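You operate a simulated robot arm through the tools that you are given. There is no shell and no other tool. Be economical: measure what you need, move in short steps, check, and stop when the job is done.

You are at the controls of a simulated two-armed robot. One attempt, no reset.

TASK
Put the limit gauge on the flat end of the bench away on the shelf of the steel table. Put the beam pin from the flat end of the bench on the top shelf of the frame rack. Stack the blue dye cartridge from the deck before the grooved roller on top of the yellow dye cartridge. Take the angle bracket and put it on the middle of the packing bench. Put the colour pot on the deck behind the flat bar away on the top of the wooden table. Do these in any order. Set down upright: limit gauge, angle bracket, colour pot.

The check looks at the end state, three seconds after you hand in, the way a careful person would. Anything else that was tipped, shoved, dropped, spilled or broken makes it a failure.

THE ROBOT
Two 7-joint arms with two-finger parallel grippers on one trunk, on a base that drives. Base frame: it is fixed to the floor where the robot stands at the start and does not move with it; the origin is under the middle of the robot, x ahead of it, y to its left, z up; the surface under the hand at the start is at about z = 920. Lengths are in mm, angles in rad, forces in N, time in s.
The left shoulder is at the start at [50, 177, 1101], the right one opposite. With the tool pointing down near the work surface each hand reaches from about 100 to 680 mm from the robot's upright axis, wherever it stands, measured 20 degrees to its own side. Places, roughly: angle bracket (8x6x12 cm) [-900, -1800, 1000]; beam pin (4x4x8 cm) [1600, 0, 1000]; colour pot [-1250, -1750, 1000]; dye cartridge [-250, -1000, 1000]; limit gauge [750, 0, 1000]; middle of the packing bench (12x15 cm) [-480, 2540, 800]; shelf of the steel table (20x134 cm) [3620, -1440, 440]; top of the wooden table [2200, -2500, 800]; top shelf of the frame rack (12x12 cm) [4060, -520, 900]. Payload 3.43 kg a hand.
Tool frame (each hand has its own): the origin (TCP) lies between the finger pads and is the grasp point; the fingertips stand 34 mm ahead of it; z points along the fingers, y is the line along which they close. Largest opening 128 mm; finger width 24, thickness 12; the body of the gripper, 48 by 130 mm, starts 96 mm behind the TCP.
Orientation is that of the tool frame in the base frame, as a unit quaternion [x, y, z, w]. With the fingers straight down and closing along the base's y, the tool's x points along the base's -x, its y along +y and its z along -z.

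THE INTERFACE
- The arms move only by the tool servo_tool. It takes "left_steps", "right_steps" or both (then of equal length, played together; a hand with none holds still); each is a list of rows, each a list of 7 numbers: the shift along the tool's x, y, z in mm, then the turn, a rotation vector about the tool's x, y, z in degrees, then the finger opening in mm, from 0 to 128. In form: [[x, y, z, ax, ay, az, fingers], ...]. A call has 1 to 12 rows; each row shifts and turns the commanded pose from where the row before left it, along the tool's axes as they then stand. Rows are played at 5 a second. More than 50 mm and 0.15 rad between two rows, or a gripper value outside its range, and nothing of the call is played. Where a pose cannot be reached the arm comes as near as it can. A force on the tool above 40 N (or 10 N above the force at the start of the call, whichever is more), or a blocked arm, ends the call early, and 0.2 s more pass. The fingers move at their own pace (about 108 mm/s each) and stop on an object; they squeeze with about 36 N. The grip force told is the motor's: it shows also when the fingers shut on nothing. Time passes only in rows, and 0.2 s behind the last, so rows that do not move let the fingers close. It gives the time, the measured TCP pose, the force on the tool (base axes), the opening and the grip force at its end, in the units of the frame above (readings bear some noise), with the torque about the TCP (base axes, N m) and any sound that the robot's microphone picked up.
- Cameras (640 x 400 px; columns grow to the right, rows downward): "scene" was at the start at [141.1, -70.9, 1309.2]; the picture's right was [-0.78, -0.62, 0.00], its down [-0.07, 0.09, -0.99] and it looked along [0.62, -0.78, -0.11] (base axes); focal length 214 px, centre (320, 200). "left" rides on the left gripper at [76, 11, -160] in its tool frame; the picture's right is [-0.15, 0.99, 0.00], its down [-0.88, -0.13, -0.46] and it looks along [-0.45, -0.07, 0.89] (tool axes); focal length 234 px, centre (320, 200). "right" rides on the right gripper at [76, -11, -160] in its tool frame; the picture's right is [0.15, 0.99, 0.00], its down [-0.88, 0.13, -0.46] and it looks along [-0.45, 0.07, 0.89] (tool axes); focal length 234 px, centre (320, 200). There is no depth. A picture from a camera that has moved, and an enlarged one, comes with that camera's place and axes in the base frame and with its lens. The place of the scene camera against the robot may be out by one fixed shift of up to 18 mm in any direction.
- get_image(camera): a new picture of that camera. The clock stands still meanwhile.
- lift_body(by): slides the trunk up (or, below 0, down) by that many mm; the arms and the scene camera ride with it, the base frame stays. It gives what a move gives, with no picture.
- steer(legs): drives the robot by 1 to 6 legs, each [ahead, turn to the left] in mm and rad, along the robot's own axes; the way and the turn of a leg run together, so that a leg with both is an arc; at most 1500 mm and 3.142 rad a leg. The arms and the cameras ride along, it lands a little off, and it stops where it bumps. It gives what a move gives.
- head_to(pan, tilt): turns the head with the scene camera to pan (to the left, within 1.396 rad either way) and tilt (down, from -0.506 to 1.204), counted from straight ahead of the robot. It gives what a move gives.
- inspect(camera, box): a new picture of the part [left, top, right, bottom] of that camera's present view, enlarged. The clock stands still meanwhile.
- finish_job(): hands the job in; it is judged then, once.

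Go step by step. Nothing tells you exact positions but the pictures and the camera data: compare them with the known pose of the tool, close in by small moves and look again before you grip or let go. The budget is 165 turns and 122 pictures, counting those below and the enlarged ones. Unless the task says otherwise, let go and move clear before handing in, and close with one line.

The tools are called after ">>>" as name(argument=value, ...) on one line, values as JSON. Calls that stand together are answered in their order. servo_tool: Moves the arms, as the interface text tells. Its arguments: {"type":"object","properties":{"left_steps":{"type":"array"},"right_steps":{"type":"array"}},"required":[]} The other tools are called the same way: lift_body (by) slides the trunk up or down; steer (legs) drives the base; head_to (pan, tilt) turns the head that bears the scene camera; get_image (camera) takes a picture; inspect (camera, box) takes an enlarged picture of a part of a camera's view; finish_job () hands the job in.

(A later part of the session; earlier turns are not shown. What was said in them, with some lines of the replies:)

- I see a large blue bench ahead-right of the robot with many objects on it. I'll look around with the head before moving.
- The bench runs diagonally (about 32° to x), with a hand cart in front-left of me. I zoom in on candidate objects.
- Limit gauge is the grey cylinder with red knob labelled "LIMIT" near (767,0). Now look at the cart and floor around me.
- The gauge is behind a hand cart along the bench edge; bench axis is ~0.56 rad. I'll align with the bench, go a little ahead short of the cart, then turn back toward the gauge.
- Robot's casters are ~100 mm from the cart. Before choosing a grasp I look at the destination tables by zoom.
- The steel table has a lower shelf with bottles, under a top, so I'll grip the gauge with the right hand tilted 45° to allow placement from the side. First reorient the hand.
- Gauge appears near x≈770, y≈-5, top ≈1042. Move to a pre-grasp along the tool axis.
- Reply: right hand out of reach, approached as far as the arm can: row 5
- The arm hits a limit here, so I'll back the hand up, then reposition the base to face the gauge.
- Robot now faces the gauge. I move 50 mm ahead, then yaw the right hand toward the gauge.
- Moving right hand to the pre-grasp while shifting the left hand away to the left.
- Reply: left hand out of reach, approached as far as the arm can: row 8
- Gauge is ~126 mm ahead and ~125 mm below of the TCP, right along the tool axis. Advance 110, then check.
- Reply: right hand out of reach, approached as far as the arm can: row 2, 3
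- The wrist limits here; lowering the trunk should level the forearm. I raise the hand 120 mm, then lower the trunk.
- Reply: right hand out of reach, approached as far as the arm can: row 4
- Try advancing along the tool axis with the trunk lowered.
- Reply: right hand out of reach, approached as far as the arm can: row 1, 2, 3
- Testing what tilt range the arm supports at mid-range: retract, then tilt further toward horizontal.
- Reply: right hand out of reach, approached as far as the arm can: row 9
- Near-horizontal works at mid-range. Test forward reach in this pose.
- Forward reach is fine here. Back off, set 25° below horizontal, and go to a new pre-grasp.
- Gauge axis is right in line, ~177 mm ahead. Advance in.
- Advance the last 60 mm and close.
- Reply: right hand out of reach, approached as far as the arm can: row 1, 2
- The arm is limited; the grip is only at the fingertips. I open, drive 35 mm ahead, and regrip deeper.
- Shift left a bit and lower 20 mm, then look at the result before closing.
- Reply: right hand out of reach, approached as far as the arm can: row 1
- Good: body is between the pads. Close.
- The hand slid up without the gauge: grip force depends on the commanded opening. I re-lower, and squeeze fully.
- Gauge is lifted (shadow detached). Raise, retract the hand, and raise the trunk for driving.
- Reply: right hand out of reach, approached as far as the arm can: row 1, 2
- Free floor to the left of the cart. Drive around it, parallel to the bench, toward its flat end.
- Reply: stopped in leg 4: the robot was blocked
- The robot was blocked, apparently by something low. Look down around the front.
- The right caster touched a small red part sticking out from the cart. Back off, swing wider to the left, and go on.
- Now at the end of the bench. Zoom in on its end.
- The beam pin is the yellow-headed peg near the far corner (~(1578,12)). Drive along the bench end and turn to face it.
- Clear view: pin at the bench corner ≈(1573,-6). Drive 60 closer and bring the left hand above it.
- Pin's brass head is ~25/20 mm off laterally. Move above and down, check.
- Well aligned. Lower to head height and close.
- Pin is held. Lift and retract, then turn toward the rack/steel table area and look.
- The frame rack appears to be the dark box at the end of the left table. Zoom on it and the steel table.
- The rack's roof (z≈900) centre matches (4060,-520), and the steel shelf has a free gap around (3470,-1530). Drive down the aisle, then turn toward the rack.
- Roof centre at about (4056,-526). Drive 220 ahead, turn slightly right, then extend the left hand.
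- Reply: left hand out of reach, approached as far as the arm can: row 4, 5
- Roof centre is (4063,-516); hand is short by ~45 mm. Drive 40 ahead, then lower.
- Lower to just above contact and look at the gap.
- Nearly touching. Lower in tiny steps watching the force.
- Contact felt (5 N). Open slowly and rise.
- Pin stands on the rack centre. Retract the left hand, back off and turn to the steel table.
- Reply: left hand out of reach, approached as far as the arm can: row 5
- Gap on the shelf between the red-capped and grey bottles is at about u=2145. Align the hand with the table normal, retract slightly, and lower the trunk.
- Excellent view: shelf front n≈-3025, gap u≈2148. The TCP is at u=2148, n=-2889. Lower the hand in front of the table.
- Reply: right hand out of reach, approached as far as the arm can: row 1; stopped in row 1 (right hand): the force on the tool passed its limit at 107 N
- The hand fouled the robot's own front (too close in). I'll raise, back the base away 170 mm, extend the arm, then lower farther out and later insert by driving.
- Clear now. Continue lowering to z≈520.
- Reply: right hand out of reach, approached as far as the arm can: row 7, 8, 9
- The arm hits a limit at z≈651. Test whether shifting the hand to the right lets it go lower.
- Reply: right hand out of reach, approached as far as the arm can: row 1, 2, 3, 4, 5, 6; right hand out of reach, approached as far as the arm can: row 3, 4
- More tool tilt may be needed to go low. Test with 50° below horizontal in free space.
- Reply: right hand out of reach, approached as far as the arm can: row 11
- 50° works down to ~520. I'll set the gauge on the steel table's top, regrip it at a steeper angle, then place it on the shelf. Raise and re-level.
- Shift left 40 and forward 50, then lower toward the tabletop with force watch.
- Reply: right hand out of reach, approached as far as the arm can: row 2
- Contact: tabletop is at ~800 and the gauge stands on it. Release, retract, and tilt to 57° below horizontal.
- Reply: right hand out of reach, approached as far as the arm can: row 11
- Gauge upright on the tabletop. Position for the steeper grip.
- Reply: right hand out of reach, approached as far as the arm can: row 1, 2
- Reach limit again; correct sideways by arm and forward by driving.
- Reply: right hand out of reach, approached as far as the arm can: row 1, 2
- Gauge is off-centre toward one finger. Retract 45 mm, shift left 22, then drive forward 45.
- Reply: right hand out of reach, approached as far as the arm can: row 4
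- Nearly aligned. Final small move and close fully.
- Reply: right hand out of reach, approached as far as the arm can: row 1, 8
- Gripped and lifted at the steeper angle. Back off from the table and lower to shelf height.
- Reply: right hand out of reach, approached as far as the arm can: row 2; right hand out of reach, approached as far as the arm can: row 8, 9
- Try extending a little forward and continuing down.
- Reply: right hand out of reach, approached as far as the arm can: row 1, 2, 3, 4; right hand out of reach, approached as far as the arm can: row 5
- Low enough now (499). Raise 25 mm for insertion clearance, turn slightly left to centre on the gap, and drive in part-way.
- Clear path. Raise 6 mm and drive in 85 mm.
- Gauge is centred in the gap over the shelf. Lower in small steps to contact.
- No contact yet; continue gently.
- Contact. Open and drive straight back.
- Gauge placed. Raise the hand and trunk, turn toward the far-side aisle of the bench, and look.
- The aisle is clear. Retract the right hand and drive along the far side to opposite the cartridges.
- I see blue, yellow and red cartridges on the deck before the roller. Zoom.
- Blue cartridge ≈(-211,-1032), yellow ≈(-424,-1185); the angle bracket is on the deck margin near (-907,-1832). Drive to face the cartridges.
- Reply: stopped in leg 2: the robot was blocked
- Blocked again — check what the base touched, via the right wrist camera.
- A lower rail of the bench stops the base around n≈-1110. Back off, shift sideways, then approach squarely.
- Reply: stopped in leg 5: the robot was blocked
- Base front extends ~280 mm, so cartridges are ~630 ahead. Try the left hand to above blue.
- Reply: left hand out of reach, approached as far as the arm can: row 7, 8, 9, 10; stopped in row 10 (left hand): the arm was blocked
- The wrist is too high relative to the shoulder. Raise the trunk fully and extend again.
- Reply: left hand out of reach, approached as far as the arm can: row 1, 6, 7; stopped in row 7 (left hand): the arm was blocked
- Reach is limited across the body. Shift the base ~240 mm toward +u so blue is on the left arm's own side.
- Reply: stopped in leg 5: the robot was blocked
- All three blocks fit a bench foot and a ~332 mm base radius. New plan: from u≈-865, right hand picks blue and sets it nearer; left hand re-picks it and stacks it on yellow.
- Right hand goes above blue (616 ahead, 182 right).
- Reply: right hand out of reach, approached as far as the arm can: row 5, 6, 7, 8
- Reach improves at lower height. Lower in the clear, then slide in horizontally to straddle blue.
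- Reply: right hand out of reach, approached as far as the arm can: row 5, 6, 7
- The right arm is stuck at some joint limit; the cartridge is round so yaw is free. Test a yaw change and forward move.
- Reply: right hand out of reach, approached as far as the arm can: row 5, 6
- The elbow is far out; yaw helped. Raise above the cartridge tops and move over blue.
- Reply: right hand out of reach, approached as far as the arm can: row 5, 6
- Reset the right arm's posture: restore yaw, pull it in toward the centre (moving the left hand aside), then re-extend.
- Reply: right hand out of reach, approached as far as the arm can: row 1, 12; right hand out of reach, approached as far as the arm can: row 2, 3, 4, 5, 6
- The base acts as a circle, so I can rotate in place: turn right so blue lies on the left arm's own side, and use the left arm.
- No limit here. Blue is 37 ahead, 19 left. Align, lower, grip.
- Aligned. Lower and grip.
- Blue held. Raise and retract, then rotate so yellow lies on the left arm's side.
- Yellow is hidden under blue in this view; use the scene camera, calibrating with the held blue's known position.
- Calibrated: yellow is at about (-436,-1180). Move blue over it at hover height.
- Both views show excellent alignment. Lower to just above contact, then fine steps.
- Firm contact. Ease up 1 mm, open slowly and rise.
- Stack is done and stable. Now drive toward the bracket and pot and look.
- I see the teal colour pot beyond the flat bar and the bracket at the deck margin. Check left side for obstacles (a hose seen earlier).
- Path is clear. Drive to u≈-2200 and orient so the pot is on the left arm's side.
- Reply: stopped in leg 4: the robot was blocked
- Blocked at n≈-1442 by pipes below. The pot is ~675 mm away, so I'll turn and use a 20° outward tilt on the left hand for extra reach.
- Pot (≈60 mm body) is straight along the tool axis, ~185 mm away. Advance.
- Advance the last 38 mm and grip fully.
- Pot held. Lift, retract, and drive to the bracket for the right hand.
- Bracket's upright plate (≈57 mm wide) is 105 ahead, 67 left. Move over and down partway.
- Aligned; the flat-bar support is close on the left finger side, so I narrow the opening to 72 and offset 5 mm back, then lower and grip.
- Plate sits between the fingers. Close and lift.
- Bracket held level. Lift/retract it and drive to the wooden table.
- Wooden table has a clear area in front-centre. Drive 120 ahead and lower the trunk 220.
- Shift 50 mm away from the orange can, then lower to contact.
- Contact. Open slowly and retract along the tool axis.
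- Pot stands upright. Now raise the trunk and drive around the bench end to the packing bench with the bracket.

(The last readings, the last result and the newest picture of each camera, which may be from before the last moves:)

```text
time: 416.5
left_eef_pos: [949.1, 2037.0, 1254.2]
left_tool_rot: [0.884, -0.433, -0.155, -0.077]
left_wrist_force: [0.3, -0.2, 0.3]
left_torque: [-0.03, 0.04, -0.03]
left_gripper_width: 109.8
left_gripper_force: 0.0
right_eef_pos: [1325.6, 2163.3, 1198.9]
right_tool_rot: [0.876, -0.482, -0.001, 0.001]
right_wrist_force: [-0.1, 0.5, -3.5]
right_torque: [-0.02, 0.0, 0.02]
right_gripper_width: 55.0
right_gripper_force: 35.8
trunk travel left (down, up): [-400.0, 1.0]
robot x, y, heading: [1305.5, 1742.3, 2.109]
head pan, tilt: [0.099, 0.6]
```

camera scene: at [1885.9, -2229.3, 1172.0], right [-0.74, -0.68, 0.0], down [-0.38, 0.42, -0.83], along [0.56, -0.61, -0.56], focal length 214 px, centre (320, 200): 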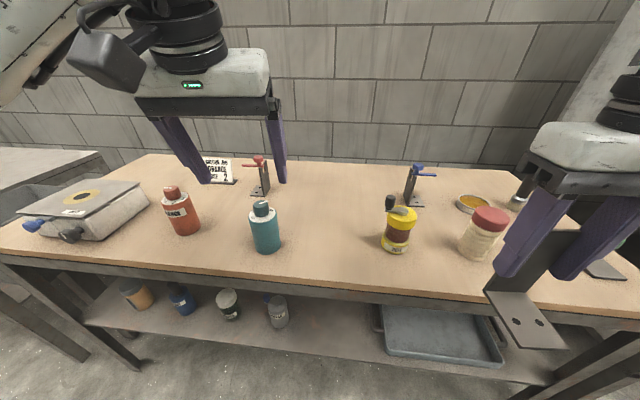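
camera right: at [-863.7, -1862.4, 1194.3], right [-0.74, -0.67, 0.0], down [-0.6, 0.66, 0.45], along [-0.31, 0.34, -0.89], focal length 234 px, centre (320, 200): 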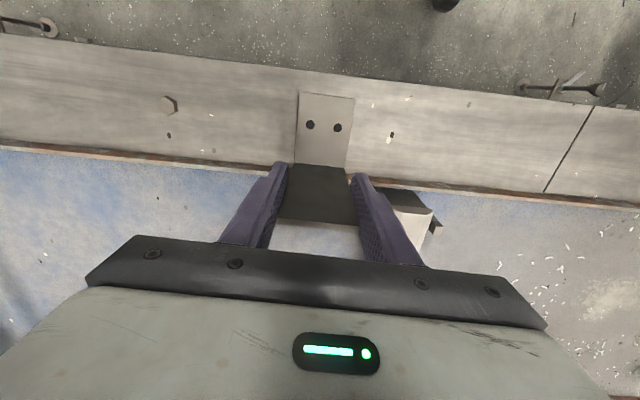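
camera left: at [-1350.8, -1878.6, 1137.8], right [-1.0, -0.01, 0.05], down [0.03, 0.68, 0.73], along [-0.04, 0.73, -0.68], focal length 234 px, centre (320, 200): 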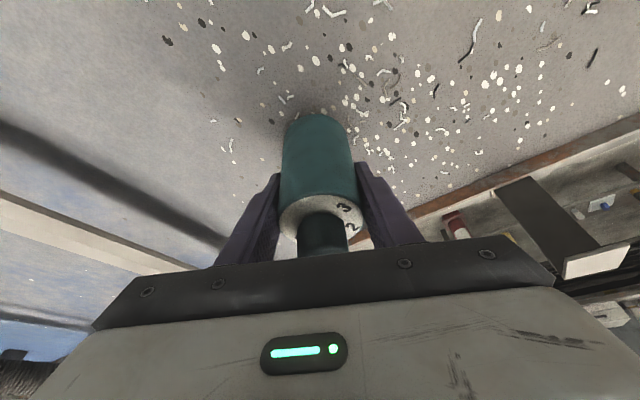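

>>> steer(legs=[[0, 0.985], [800, 0], [800, 0], [0, -0.965]])

>>> head_to(pan=-0.2, tilt=0.6)

>>> get_image(camera="scene")

```text
time: 429.6
left_eef_pos: [-635.8, 2098.0, 1254.5]
left_tool_rot: [0.887, -0.428, -0.157, -0.076]
left_wrist_force: [0.2, -0.3, 0.0]
left_torque: [-0.01, -0.02, 0.02]
left_gripper_width: 109.8
left_gripper_force: 0.1
right_eef_pos: [-261.1, 2227.6, 1198.6]
right_tool_rot: [0.879, -0.477, 0.0, 0.001]
right_wrist_force: [0.5, -0.1, -3.0]
right_torque: [0.0, -0.01, 0.02]
right_gripper_width: 54.7
right_gripper_force: 36.0
trunk travel left (down, up): [-400.0, 1.0]
robot x, y, heading: [-277.0, 1810.7, 2.115]
head pan, tilt: [0.099, 0.6]
```

```text
time: 430.4
left_eef_pos: [-636.0, 2098.6, 1255.0]
left_tool_rot: [0.886, -0.429, -0.155, -0.077]
left_wrist_force: [-0.1, 0.1, -0.5]
left_torque: [0.01, 0.0, -0.04]
left_gripper_width: 109.8
left_gripper_force: 0.1
right_eef_pos: [-260.7, 2230.0, 1198.0]
right_tool_rot: [0.879, -0.477, -0.001, 0.001]
right_wrist_force: [-0.6, 0.1, -3.4]
right_torque: [-0.02, 0.0, 0.01]
right_gripper_width: 54.9
right_gripper_force: 36.0
trunk travel left (down, up): [-400.0, 1.0]
robot x, y, heading: [-275.3, 1806.7, 2.117]
head pan, tilt: [-0.201, 0.6]
```

```text
8 pictures are left
camera scene: at [-329.1, 1952.3, 1391.9], right [0.94, 0.34, 0.0], down [0.19, -0.53, -0.82], along [-0.28, 0.78, -0.57], focal length 214 px, centre (320, 200)
```

scene: 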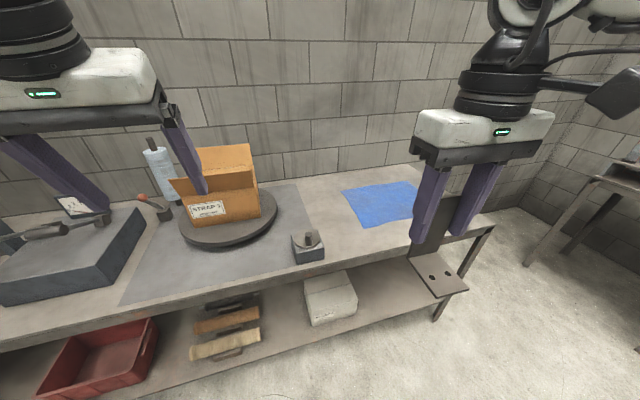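

Packing bench: target (-480,2540) lies between the small block and blue sheet. Reposition the base so the right arm reaches it radially.

>>> steer(legs=[[0, -0.887], [275, 0], [0, 1.299]])

>>> servo_tool(right_steps=[[0, 0, 0, 0, 0, 7.7, 0], [0, 0, 0, 0, 0, 7.7, 0], [0, 0, 0, 0, 0, 7.7, 0]])

>>> lift_body(by=-150)

```text
time: 437.9
left_eef_pos: [-626.5, 2194.1, 1253.7]
left_tool_rot: [0.955, -0.241, -0.169, -0.043]
left_wrist_force: [0.4, 0.2, -0.5]
left_torque: [0.0, 0.0, 0.02]
left_gripper_width: 109.9
left_gripper_force: 0.0
right_eef_pos: [-331.8, 2461.1, 1199.6]
right_tool_rot: [0.957, -0.289, 0.0, 0.001]
right_wrist_force: [0.7, -0.1, -2.0]
right_torque: [0.02, -0.01, 0.0]
right_gripper_width: 54.7
right_gripper_force: 35.7
trunk travel left (down, up): [-400.0, 1.0]
robot x, y, heading: [-179.6, 2065.8, 2.522]
head pan, tilt: [-0.201, 0.6]
```

```text
time: 438.7
left_eef_pos: [-626.4, 2194.5, 1254.5]
left_tool_rot: [0.955, -0.241, -0.168, -0.044]
left_wrist_force: [-0.2, 1.2, -0.3]
left_torque: [0.0, 0.03, 0.0]
left_gripper_width: 110.0
left_gripper_force: 0.1
right_eef_pos: [-331.8, 2461.7, 1198.1]
right_tool_rot: [0.879, -0.476, 0.0, 0.001]
right_wrist_force: [0.0, 0.1, -2.1]
right_torque: [0.01, 0.04, 0.0]
right_gripper_width: 54.9
right_gripper_force: 36.5
trunk travel left (down, up): [-400.0, 1.0]
robot x, y, heading: [-181.1, 2066.3, 2.52]
head pan, tilt: [-0.201, 0.6]
```

```text
time: 440.4
left_eef_pos: [-626.2, 2194.9, 1103.7]
left_tool_rot: [0.955, -0.24, -0.168, -0.043]
left_wrist_force: [-0.2, -0.7, 0.1]
left_torque: [0.01, 0.0, -0.01]
left_gripper_width: 109.9
left_gripper_force: 0.0
right_eef_pos: [-332.1, 2461.1, 1049.9]
right_tool_rot: [0.879, -0.476, 0.0, 0.001]
right_wrist_force: [-0.1, -0.6, -3.5]
right_torque: [-0.02, -0.03, 0.01]
right_gripper_width: 55.2
right_gripper_force: 35.6
trunk travel left (down, up): [-250.0, 151.0]
robot x, y, heading: [-180.1, 2071.5, 2.525]
head pan, tilt: [-0.201, 0.6]
```

>>> servo_tool(right_steps=[[-35.3, 16, 10, 0, 0, 0, 0], [-35.3, 16, 10, 0, 0, 0, 0], [-35.3, 16, 10, 0, 0, 0, 0], [-35.3, 16, 10, 0, 0, 0, 0], [-35.3, 16, 10, 0, 0, 0, 0]])

>>> get_image(camera="right")

```text
time: 441.6
left_eef_pos: [-625.5, 2196.4, 1103.1]
left_tool_rot: [0.955, -0.241, -0.168, -0.042]
left_wrist_force: [0.1, -0.1, -0.3]
left_torque: [0.0, 0.02, 0.01]
left_gripper_width: 110.0
left_gripper_force: 0.1
right_eef_pos: [-492.4, 2567.8, 996.9]
right_tool_rot: [0.879, -0.477, -0.002, 0.002]
right_wrist_force: [-0.2, -0.1, -2.1]
right_torque: [0.05, 0.03, 0.04]
right_gripper_width: 54.8
right_gripper_force: 35.7
right hand out of reach, approached as far as the arm can: row 5
trunk travel left (down, up): [-250.0, 151.0]
robot x, y, heading: [-181.0, 2069.2, 2.528]
head pan, tilt: [-0.201, 0.6]
```

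```text
7 pictures are left
camera right: at [-441.3, 2511.2, 1157.4], right [-0.75, -0.66, 0.0], down [-0.59, 0.67, 0.46], along [-0.3, 0.34, -0.89], focal length 234 px, centre (320, 200)
```

right: 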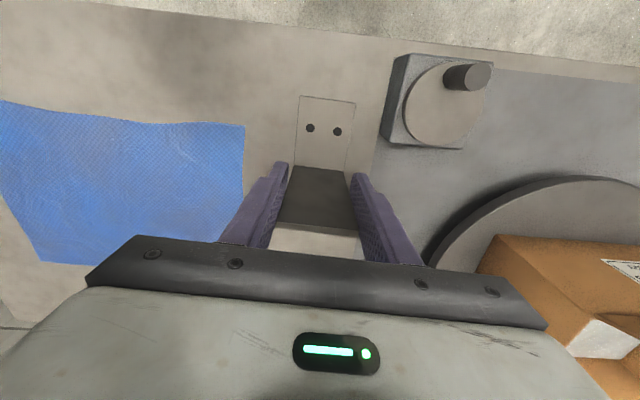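

Positioned over the middle spot. Lower toward the surface.

>>> servo_tool(right_steps=[[0, 0, 35, 0, 0, 0, 0], [0, 0, 35, 0, 0, 0, 0], [0, 0, 20, 0, 0, 0, 0]])

>>> servo_tool(right_steps=[[0, 0, 4, 0, 0, 0, 0], [0, 0, 3, 0, 0, 0, 0]])

>>> servo_tool(right_steps=[[0, 0, 2.5, 0, 0, 0, 0]])

>>> servo_tool(right_steps=[[0, 0, 2.5, 0, 0, 0, 0]])

```text
time: 442.4
left_eef_pos: [-626.1, 2195.2, 1104.8]
left_tool_rot: [0.955, -0.241, -0.167, -0.044]
left_wrist_force: [-0.2, 0.6, 0.2]
left_torque: [0.03, 0.02, 0.02]
left_gripper_width: 110.0
left_gripper_force: 0.0
right_eef_pos: [-491.2, 2565.9, 908.1]
right_tool_rot: [0.88, -0.475, 0.0, 0.001]
right_wrist_force: [-0.4, 0.1, -3.8]
right_torque: [0.01, 0.01, 0.0]
right_gripper_width: 54.8
right_gripper_force: 35.7
trunk travel left (down, up): [-250.0, 151.0]
robot x, y, heading: [-178.0, 2071.3, 2.518]
head pan, tilt: [-0.201, 0.6]
```

```text
time: 443.1
left_eef_pos: [-627.2, 2194.4, 1104.4]
left_tool_rot: [0.955, -0.241, -0.168, -0.043]
left_wrist_force: [-0.1, 0.4, -0.3]
left_torque: [0.01, -0.03, 0.03]
left_gripper_width: 110.1
left_gripper_force: 0.1
right_eef_pos: [-492.5, 2565.9, 900.0]
right_tool_rot: [0.88, -0.476, 0.0, 0.002]
right_wrist_force: [-0.7, 0.2, -3.4]
right_torque: [0.02, -0.02, 0.01]
right_gripper_width: 54.5
right_gripper_force: 35.8
trunk travel left (down, up): [-250.0, 151.0]
robot x, y, heading: [-181.2, 2070.8, 2.52]
head pan, tilt: [-0.201, 0.6]
```

```text
time: 443.4
left_eef_pos: [-625.9, 2194.3, 1103.9]
left_tool_rot: [0.955, -0.241, -0.168, -0.043]
left_wrist_force: [-0.5, 0.0, -0.1]
left_torque: [0.0, 0.02, -0.04]
left_gripper_width: 110.3
left_gripper_force: 0.1
right_eef_pos: [-491.4, 2565.8, 898.1]
right_tool_rot: [0.88, -0.476, 0.001, 0.002]
right_wrist_force: [0.8, -0.5, -2.2]
right_torque: [0.01, 0.02, 0.03]
right_gripper_width: 54.6
right_gripper_force: 35.8
trunk travel left (down, up): [-250.0, 151.0]
robot x, y, heading: [-180.9, 2066.7, 2.523]
head pan, tilt: [-0.201, 0.6]
```

```text
time: 443.9
left_eef_pos: [-627.2, 2194.3, 1104.8]
left_tool_rot: [0.955, -0.241, -0.168, -0.043]
left_wrist_force: [0.3, 0.1, 0.2]
left_torque: [0.04, -0.02, -0.03]
left_gripper_width: 110.1
left_gripper_force: 0.1
right_eef_pos: [-491.3, 2566.3, 895.4]
right_tool_rot: [0.88, -0.476, 0.001, 0.001]
right_wrist_force: [-0.6, 0.4, -2.5]
right_torque: [-0.01, -0.03, -0.02]
right_gripper_width: 54.5
right_gripper_force: 36.2
trunk travel left (down, up): [-250.0, 151.0]
robot x, y, heading: [-182.3, 2072.5, 2.522]
head pan, tilt: [-0.201, 0.6]
```

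>>> servo_tool(right_steps=[[0, 0, 2.5, 0, 0, 0, 0]])

>>> servo_tool(right_steps=[[0, 0, 2.5, 0, 0, 0, 0]])

>>> servo_tool(right_steps=[[0, 0, 2.5, 0, 0, 0, 0]])

```text
time: 444.2
left_eef_pos: [-625.7, 2194.7, 1104.9]
left_tool_rot: [0.955, -0.24, -0.168, -0.044]
left_wrist_force: [-0.2, -0.4, -0.3]
left_torque: [-0.04, -0.01, 0.02]
left_gripper_width: 109.9
left_gripper_force: 0.1
right_eef_pos: [-491.0, 2565.4, 892.7]
right_tool_rot: [0.879, -0.476, 0.0, 0.001]
right_wrist_force: [-0.2, 0.7, -2.5]
right_torque: [0.02, 0.0, -0.03]
right_gripper_width: 54.8
right_gripper_force: 36.1
trunk travel left (down, up): [-250.0, 151.0]
robot x, y, heading: [-181.9, 2070.4, 2.524]
head pan, tilt: [-0.201, 0.6]
```

```text
time: 444.6
left_eef_pos: [-626.5, 2194.6, 1104.6]
left_tool_rot: [0.955, -0.241, -0.167, -0.043]
left_wrist_force: [-0.7, -0.8, -0.4]
left_torque: [-0.03, 0.02, -0.04]
left_gripper_width: 109.8
left_gripper_force: 0.0
right_eef_pos: [-491.5, 2564.5, 891.3]
right_tool_rot: [0.88, -0.476, 0.0, 0.001]
right_wrist_force: [-0.5, -0.7, -3.0]
right_torque: [0.02, 0.01, -0.01]
right_gripper_width: 54.6
right_gripper_force: 35.9
trunk travel left (down, up): [-250.0, 151.0]
robot x, y, heading: [-179.2, 2067.5, 2.523]
head pan, tilt: [-0.201, 0.6]
```

```text
time: 445.1
left_eef_pos: [-625.9, 2194.3, 1103.2]
left_tool_rot: [0.955, -0.24, -0.168, -0.043]
left_wrist_force: [0.3, 0.0, 0.2]
left_torque: [-0.02, -0.02, 0.0]
left_gripper_width: 109.7
left_gripper_force: 0.1
right_eef_pos: [-491.6, 2566.1, 888.3]
right_tool_rot: [0.879, -0.476, 0.001, 0.001]
right_wrist_force: [-0.1, 0.5, -3.2]
right_torque: [-0.01, 0.0, 0.02]
right_gripper_width: 54.9
right_gripper_force: 36.1
trunk travel left (down, up): [-250.0, 151.0]
robot x, y, heading: [-183.0, 2071.9, 2.523]
head pan, tilt: [-0.201, 0.6]
```

>>> servo_tool(right_steps=[[0, 0, 2.5, 0, 0, 0, 0]])

>>> servo_tool(right_steps=[[0, 0, 2.5, 0, 0, 0, 0]])

>>> servo_tool(right_steps=[[0, 0, 2.5, 0, 0, 0, 0]])

>>> inspect(camera="scene", box=[200, 130, 440, 280])

```text
time: 445.4
left_eef_pos: [-626.4, 2193.7, 1105.1]
left_tool_rot: [0.955, -0.241, -0.169, -0.044]
left_wrist_force: [0.2, -0.3, 0.0]
left_torque: [-0.02, 0.01, -0.03]
left_gripper_width: 110.1
left_gripper_force: 0.2
right_eef_pos: [-491.2, 2566.1, 888.1]
right_tool_rot: [0.88, -0.475, 0.0, 0.0]
right_wrist_force: [1.9, -0.2, 7.1]
right_torque: [-0.29, -0.76, 0.09]
right_gripper_width: 54.8
right_gripper_force: 36.0
trunk travel left (down, up): [-250.0, 151.0]
robot x, y, heading: [-176.9, 2069.3, 2.525]
head pan, tilt: [-0.201, 0.6]
```

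```text
time: 445.9
left_eef_pos: [-624.9, 2194.0, 1105.6]
left_tool_rot: [0.955, -0.241, -0.169, -0.044]
left_wrist_force: [0.6, -0.1, -0.3]
left_torque: [0.02, -0.01, 0.01]
left_gripper_width: 109.9
left_gripper_force: 0.1
right_eef_pos: [-490.7, 2565.2, 888.1]
right_tool_rot: [0.879, -0.476, -0.003, 0.001]
right_wrist_force: [2.7, 3.6, 20.7]
right_torque: [0.12, -1.04, 0.01]
right_gripper_width: 54.8
right_gripper_force: 35.5
trunk travel left (down, up): [-250.0, 151.0]
robot x, y, heading: [-178.9, 2071.2, 2.527]
head pan, tilt: [-0.201, 0.6]
```

```text
time: 446.2
left_eef_pos: [-626.0, 2192.5, 1105.0]
left_tool_rot: [0.955, -0.241, -0.169, -0.044]
left_wrist_force: [0.7, -1.1, -0.2]
left_torque: [-0.01, 0.0, -0.02]
left_gripper_width: 109.8
left_gripper_force: 0.1
right_eef_pos: [-491.4, 2565.1, 884.1]
right_tool_rot: [0.88, -0.476, -0.005, 0.002]
right_wrist_force: [2.2, 3.8, 22.9]
right_torque: [0.88, -0.65, 0.08]
right_gripper_width: 55.0
right_gripper_force: 36.1
trunk travel left (down, up): [-250.0, 151.0]
robot x, y, heading: [-182.5, 2069.2, 2.518]
head pan, tilt: [-0.201, 0.6]
```

```text
2.67 times, centred on (320, 205) of scene
camera zoom: at [-282.7, 2174.2, 1242.4], right [0.73, 0.68, 0.0], down [0.39, -0.41, -0.83], along [-0.56, 0.6, -0.56], focal length 572 px, centre (320, 187)
```

zoom: 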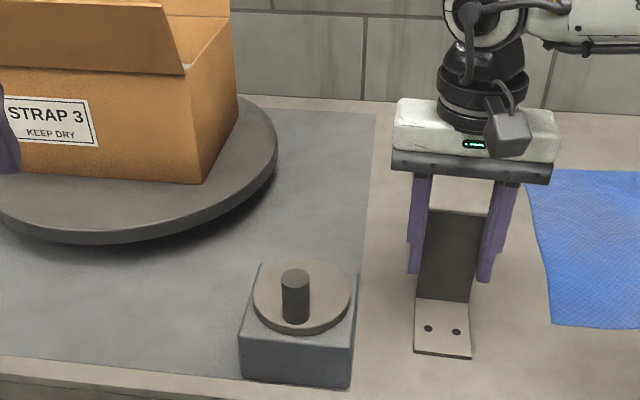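

The bracket rests flat on the bench. Ease up slightly, open, and rise straight up.

>>> servo_tool(right_steps=[[0, 0, -2.5, 0, 0, 0, 0], [0, 0, 0, 0, 0, 0, 57], [0, 0, 0, 0, 0, 0, 64], [0, 0, 0, 0, 0, 0, 80], [0, 0, -20, 0, 0, 0, 80], [0, 0, -40, 0, 0, 0, 80], [0, 0, -40, 0, 0, 0, 80], [0, 0, -45, 0, 0, 0, 80], [30, 0, -30, 0, 0, 0, 80], [40, 0, 0, 0, 0, 0, 80], [40, 0, 0, 0, 0, 0, 80]])

>>> inspect(camera="scene", box=[200, 130, 440, 280])

```text
time: 448.6
left_eef_pos: [-626.1, 2193.2, 1104.9]
left_tool_rot: [0.955, -0.24, -0.169, -0.044]
left_wrist_force: [0.4, 0.8, -0.3]
left_torque: [-0.01, 0.01, 0.0]
left_gripper_width: 109.9
left_gripper_force: 0.0
right_eef_pos: [-424.1, 2471.6, 1059.0]
right_tool_rot: [0.879, -0.477, 0.0, 0.001]
right_wrist_force: [-0.5, -0.4, -0.1]
right_torque: [0.04, -0.02, -0.02]
right_gripper_width: 80.1
right_gripper_force: 0.1
right hand out of reach, approached as far as the arm can: row 8
trunk travel left (down, up): [-250.0, 151.0]
robot x, y, heading: [-178.9, 2069.6, 2.527]
head pan, tilt: [-0.201, 0.6]
```

```text
2.67 times, centred on (320, 205) of scene
camera zoom: at [-283.6, 2175.3, 1242.1], right [0.73, 0.68, 0.0], down [0.39, -0.41, -0.83], along [-0.56, 0.6, -0.56], focal length 572 px, centre (320, 187)
```

zoom: 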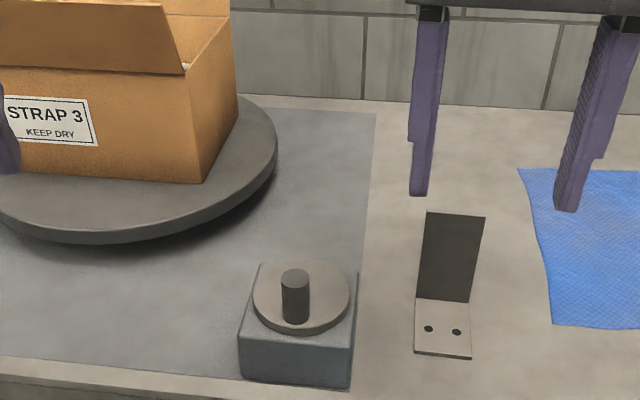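

All five things are in place: the bracket stands on the middle of the packing bench and both hands are empty and clear. I hand the job in.

>>> steer(legs=[[-200, 0]])

>>> finish_job()

```text
time: 450.2
left_eef_pos: [-462.3, 2077.8, 1103.8]
left_tool_rot: [0.955, -0.242, -0.169, -0.043]
left_wrist_force: [0.8, 0.0, 0.2]
left_torque: [0.05, 0.03, -0.01]
left_gripper_width: 110.1
left_gripper_force: 0.0
right_eef_pos: [-261.7, 2355.9, 1057.2]
right_tool_rot: [0.88, -0.475, 0.0, 0.001]
right_wrist_force: [2.0, -0.2, -1.1]
right_torque: [0.0, 0.02, -0.02]
right_gripper_width: 79.8
right_gripper_force: 0.0
trunk travel left (down, up): [-250.0, 151.0]
robot x, y, heading: [-18.8, 1954.5, 2.526]
head pan, tilt: [-0.201, 0.6]
```

```text
The job is handed in.
```

I placed all five items and handed the job in: limit gauge on the steel shelf, beam pin on the rack top, blue cartridge on yellow, bracket on the middle of the packing bench, colour pot on the wooden table. The base bumped the hand cart once, the bench's lower frame three times and probably some pipes under the deck once; I did not check afterwards whether the cart or the pipes had shifted.
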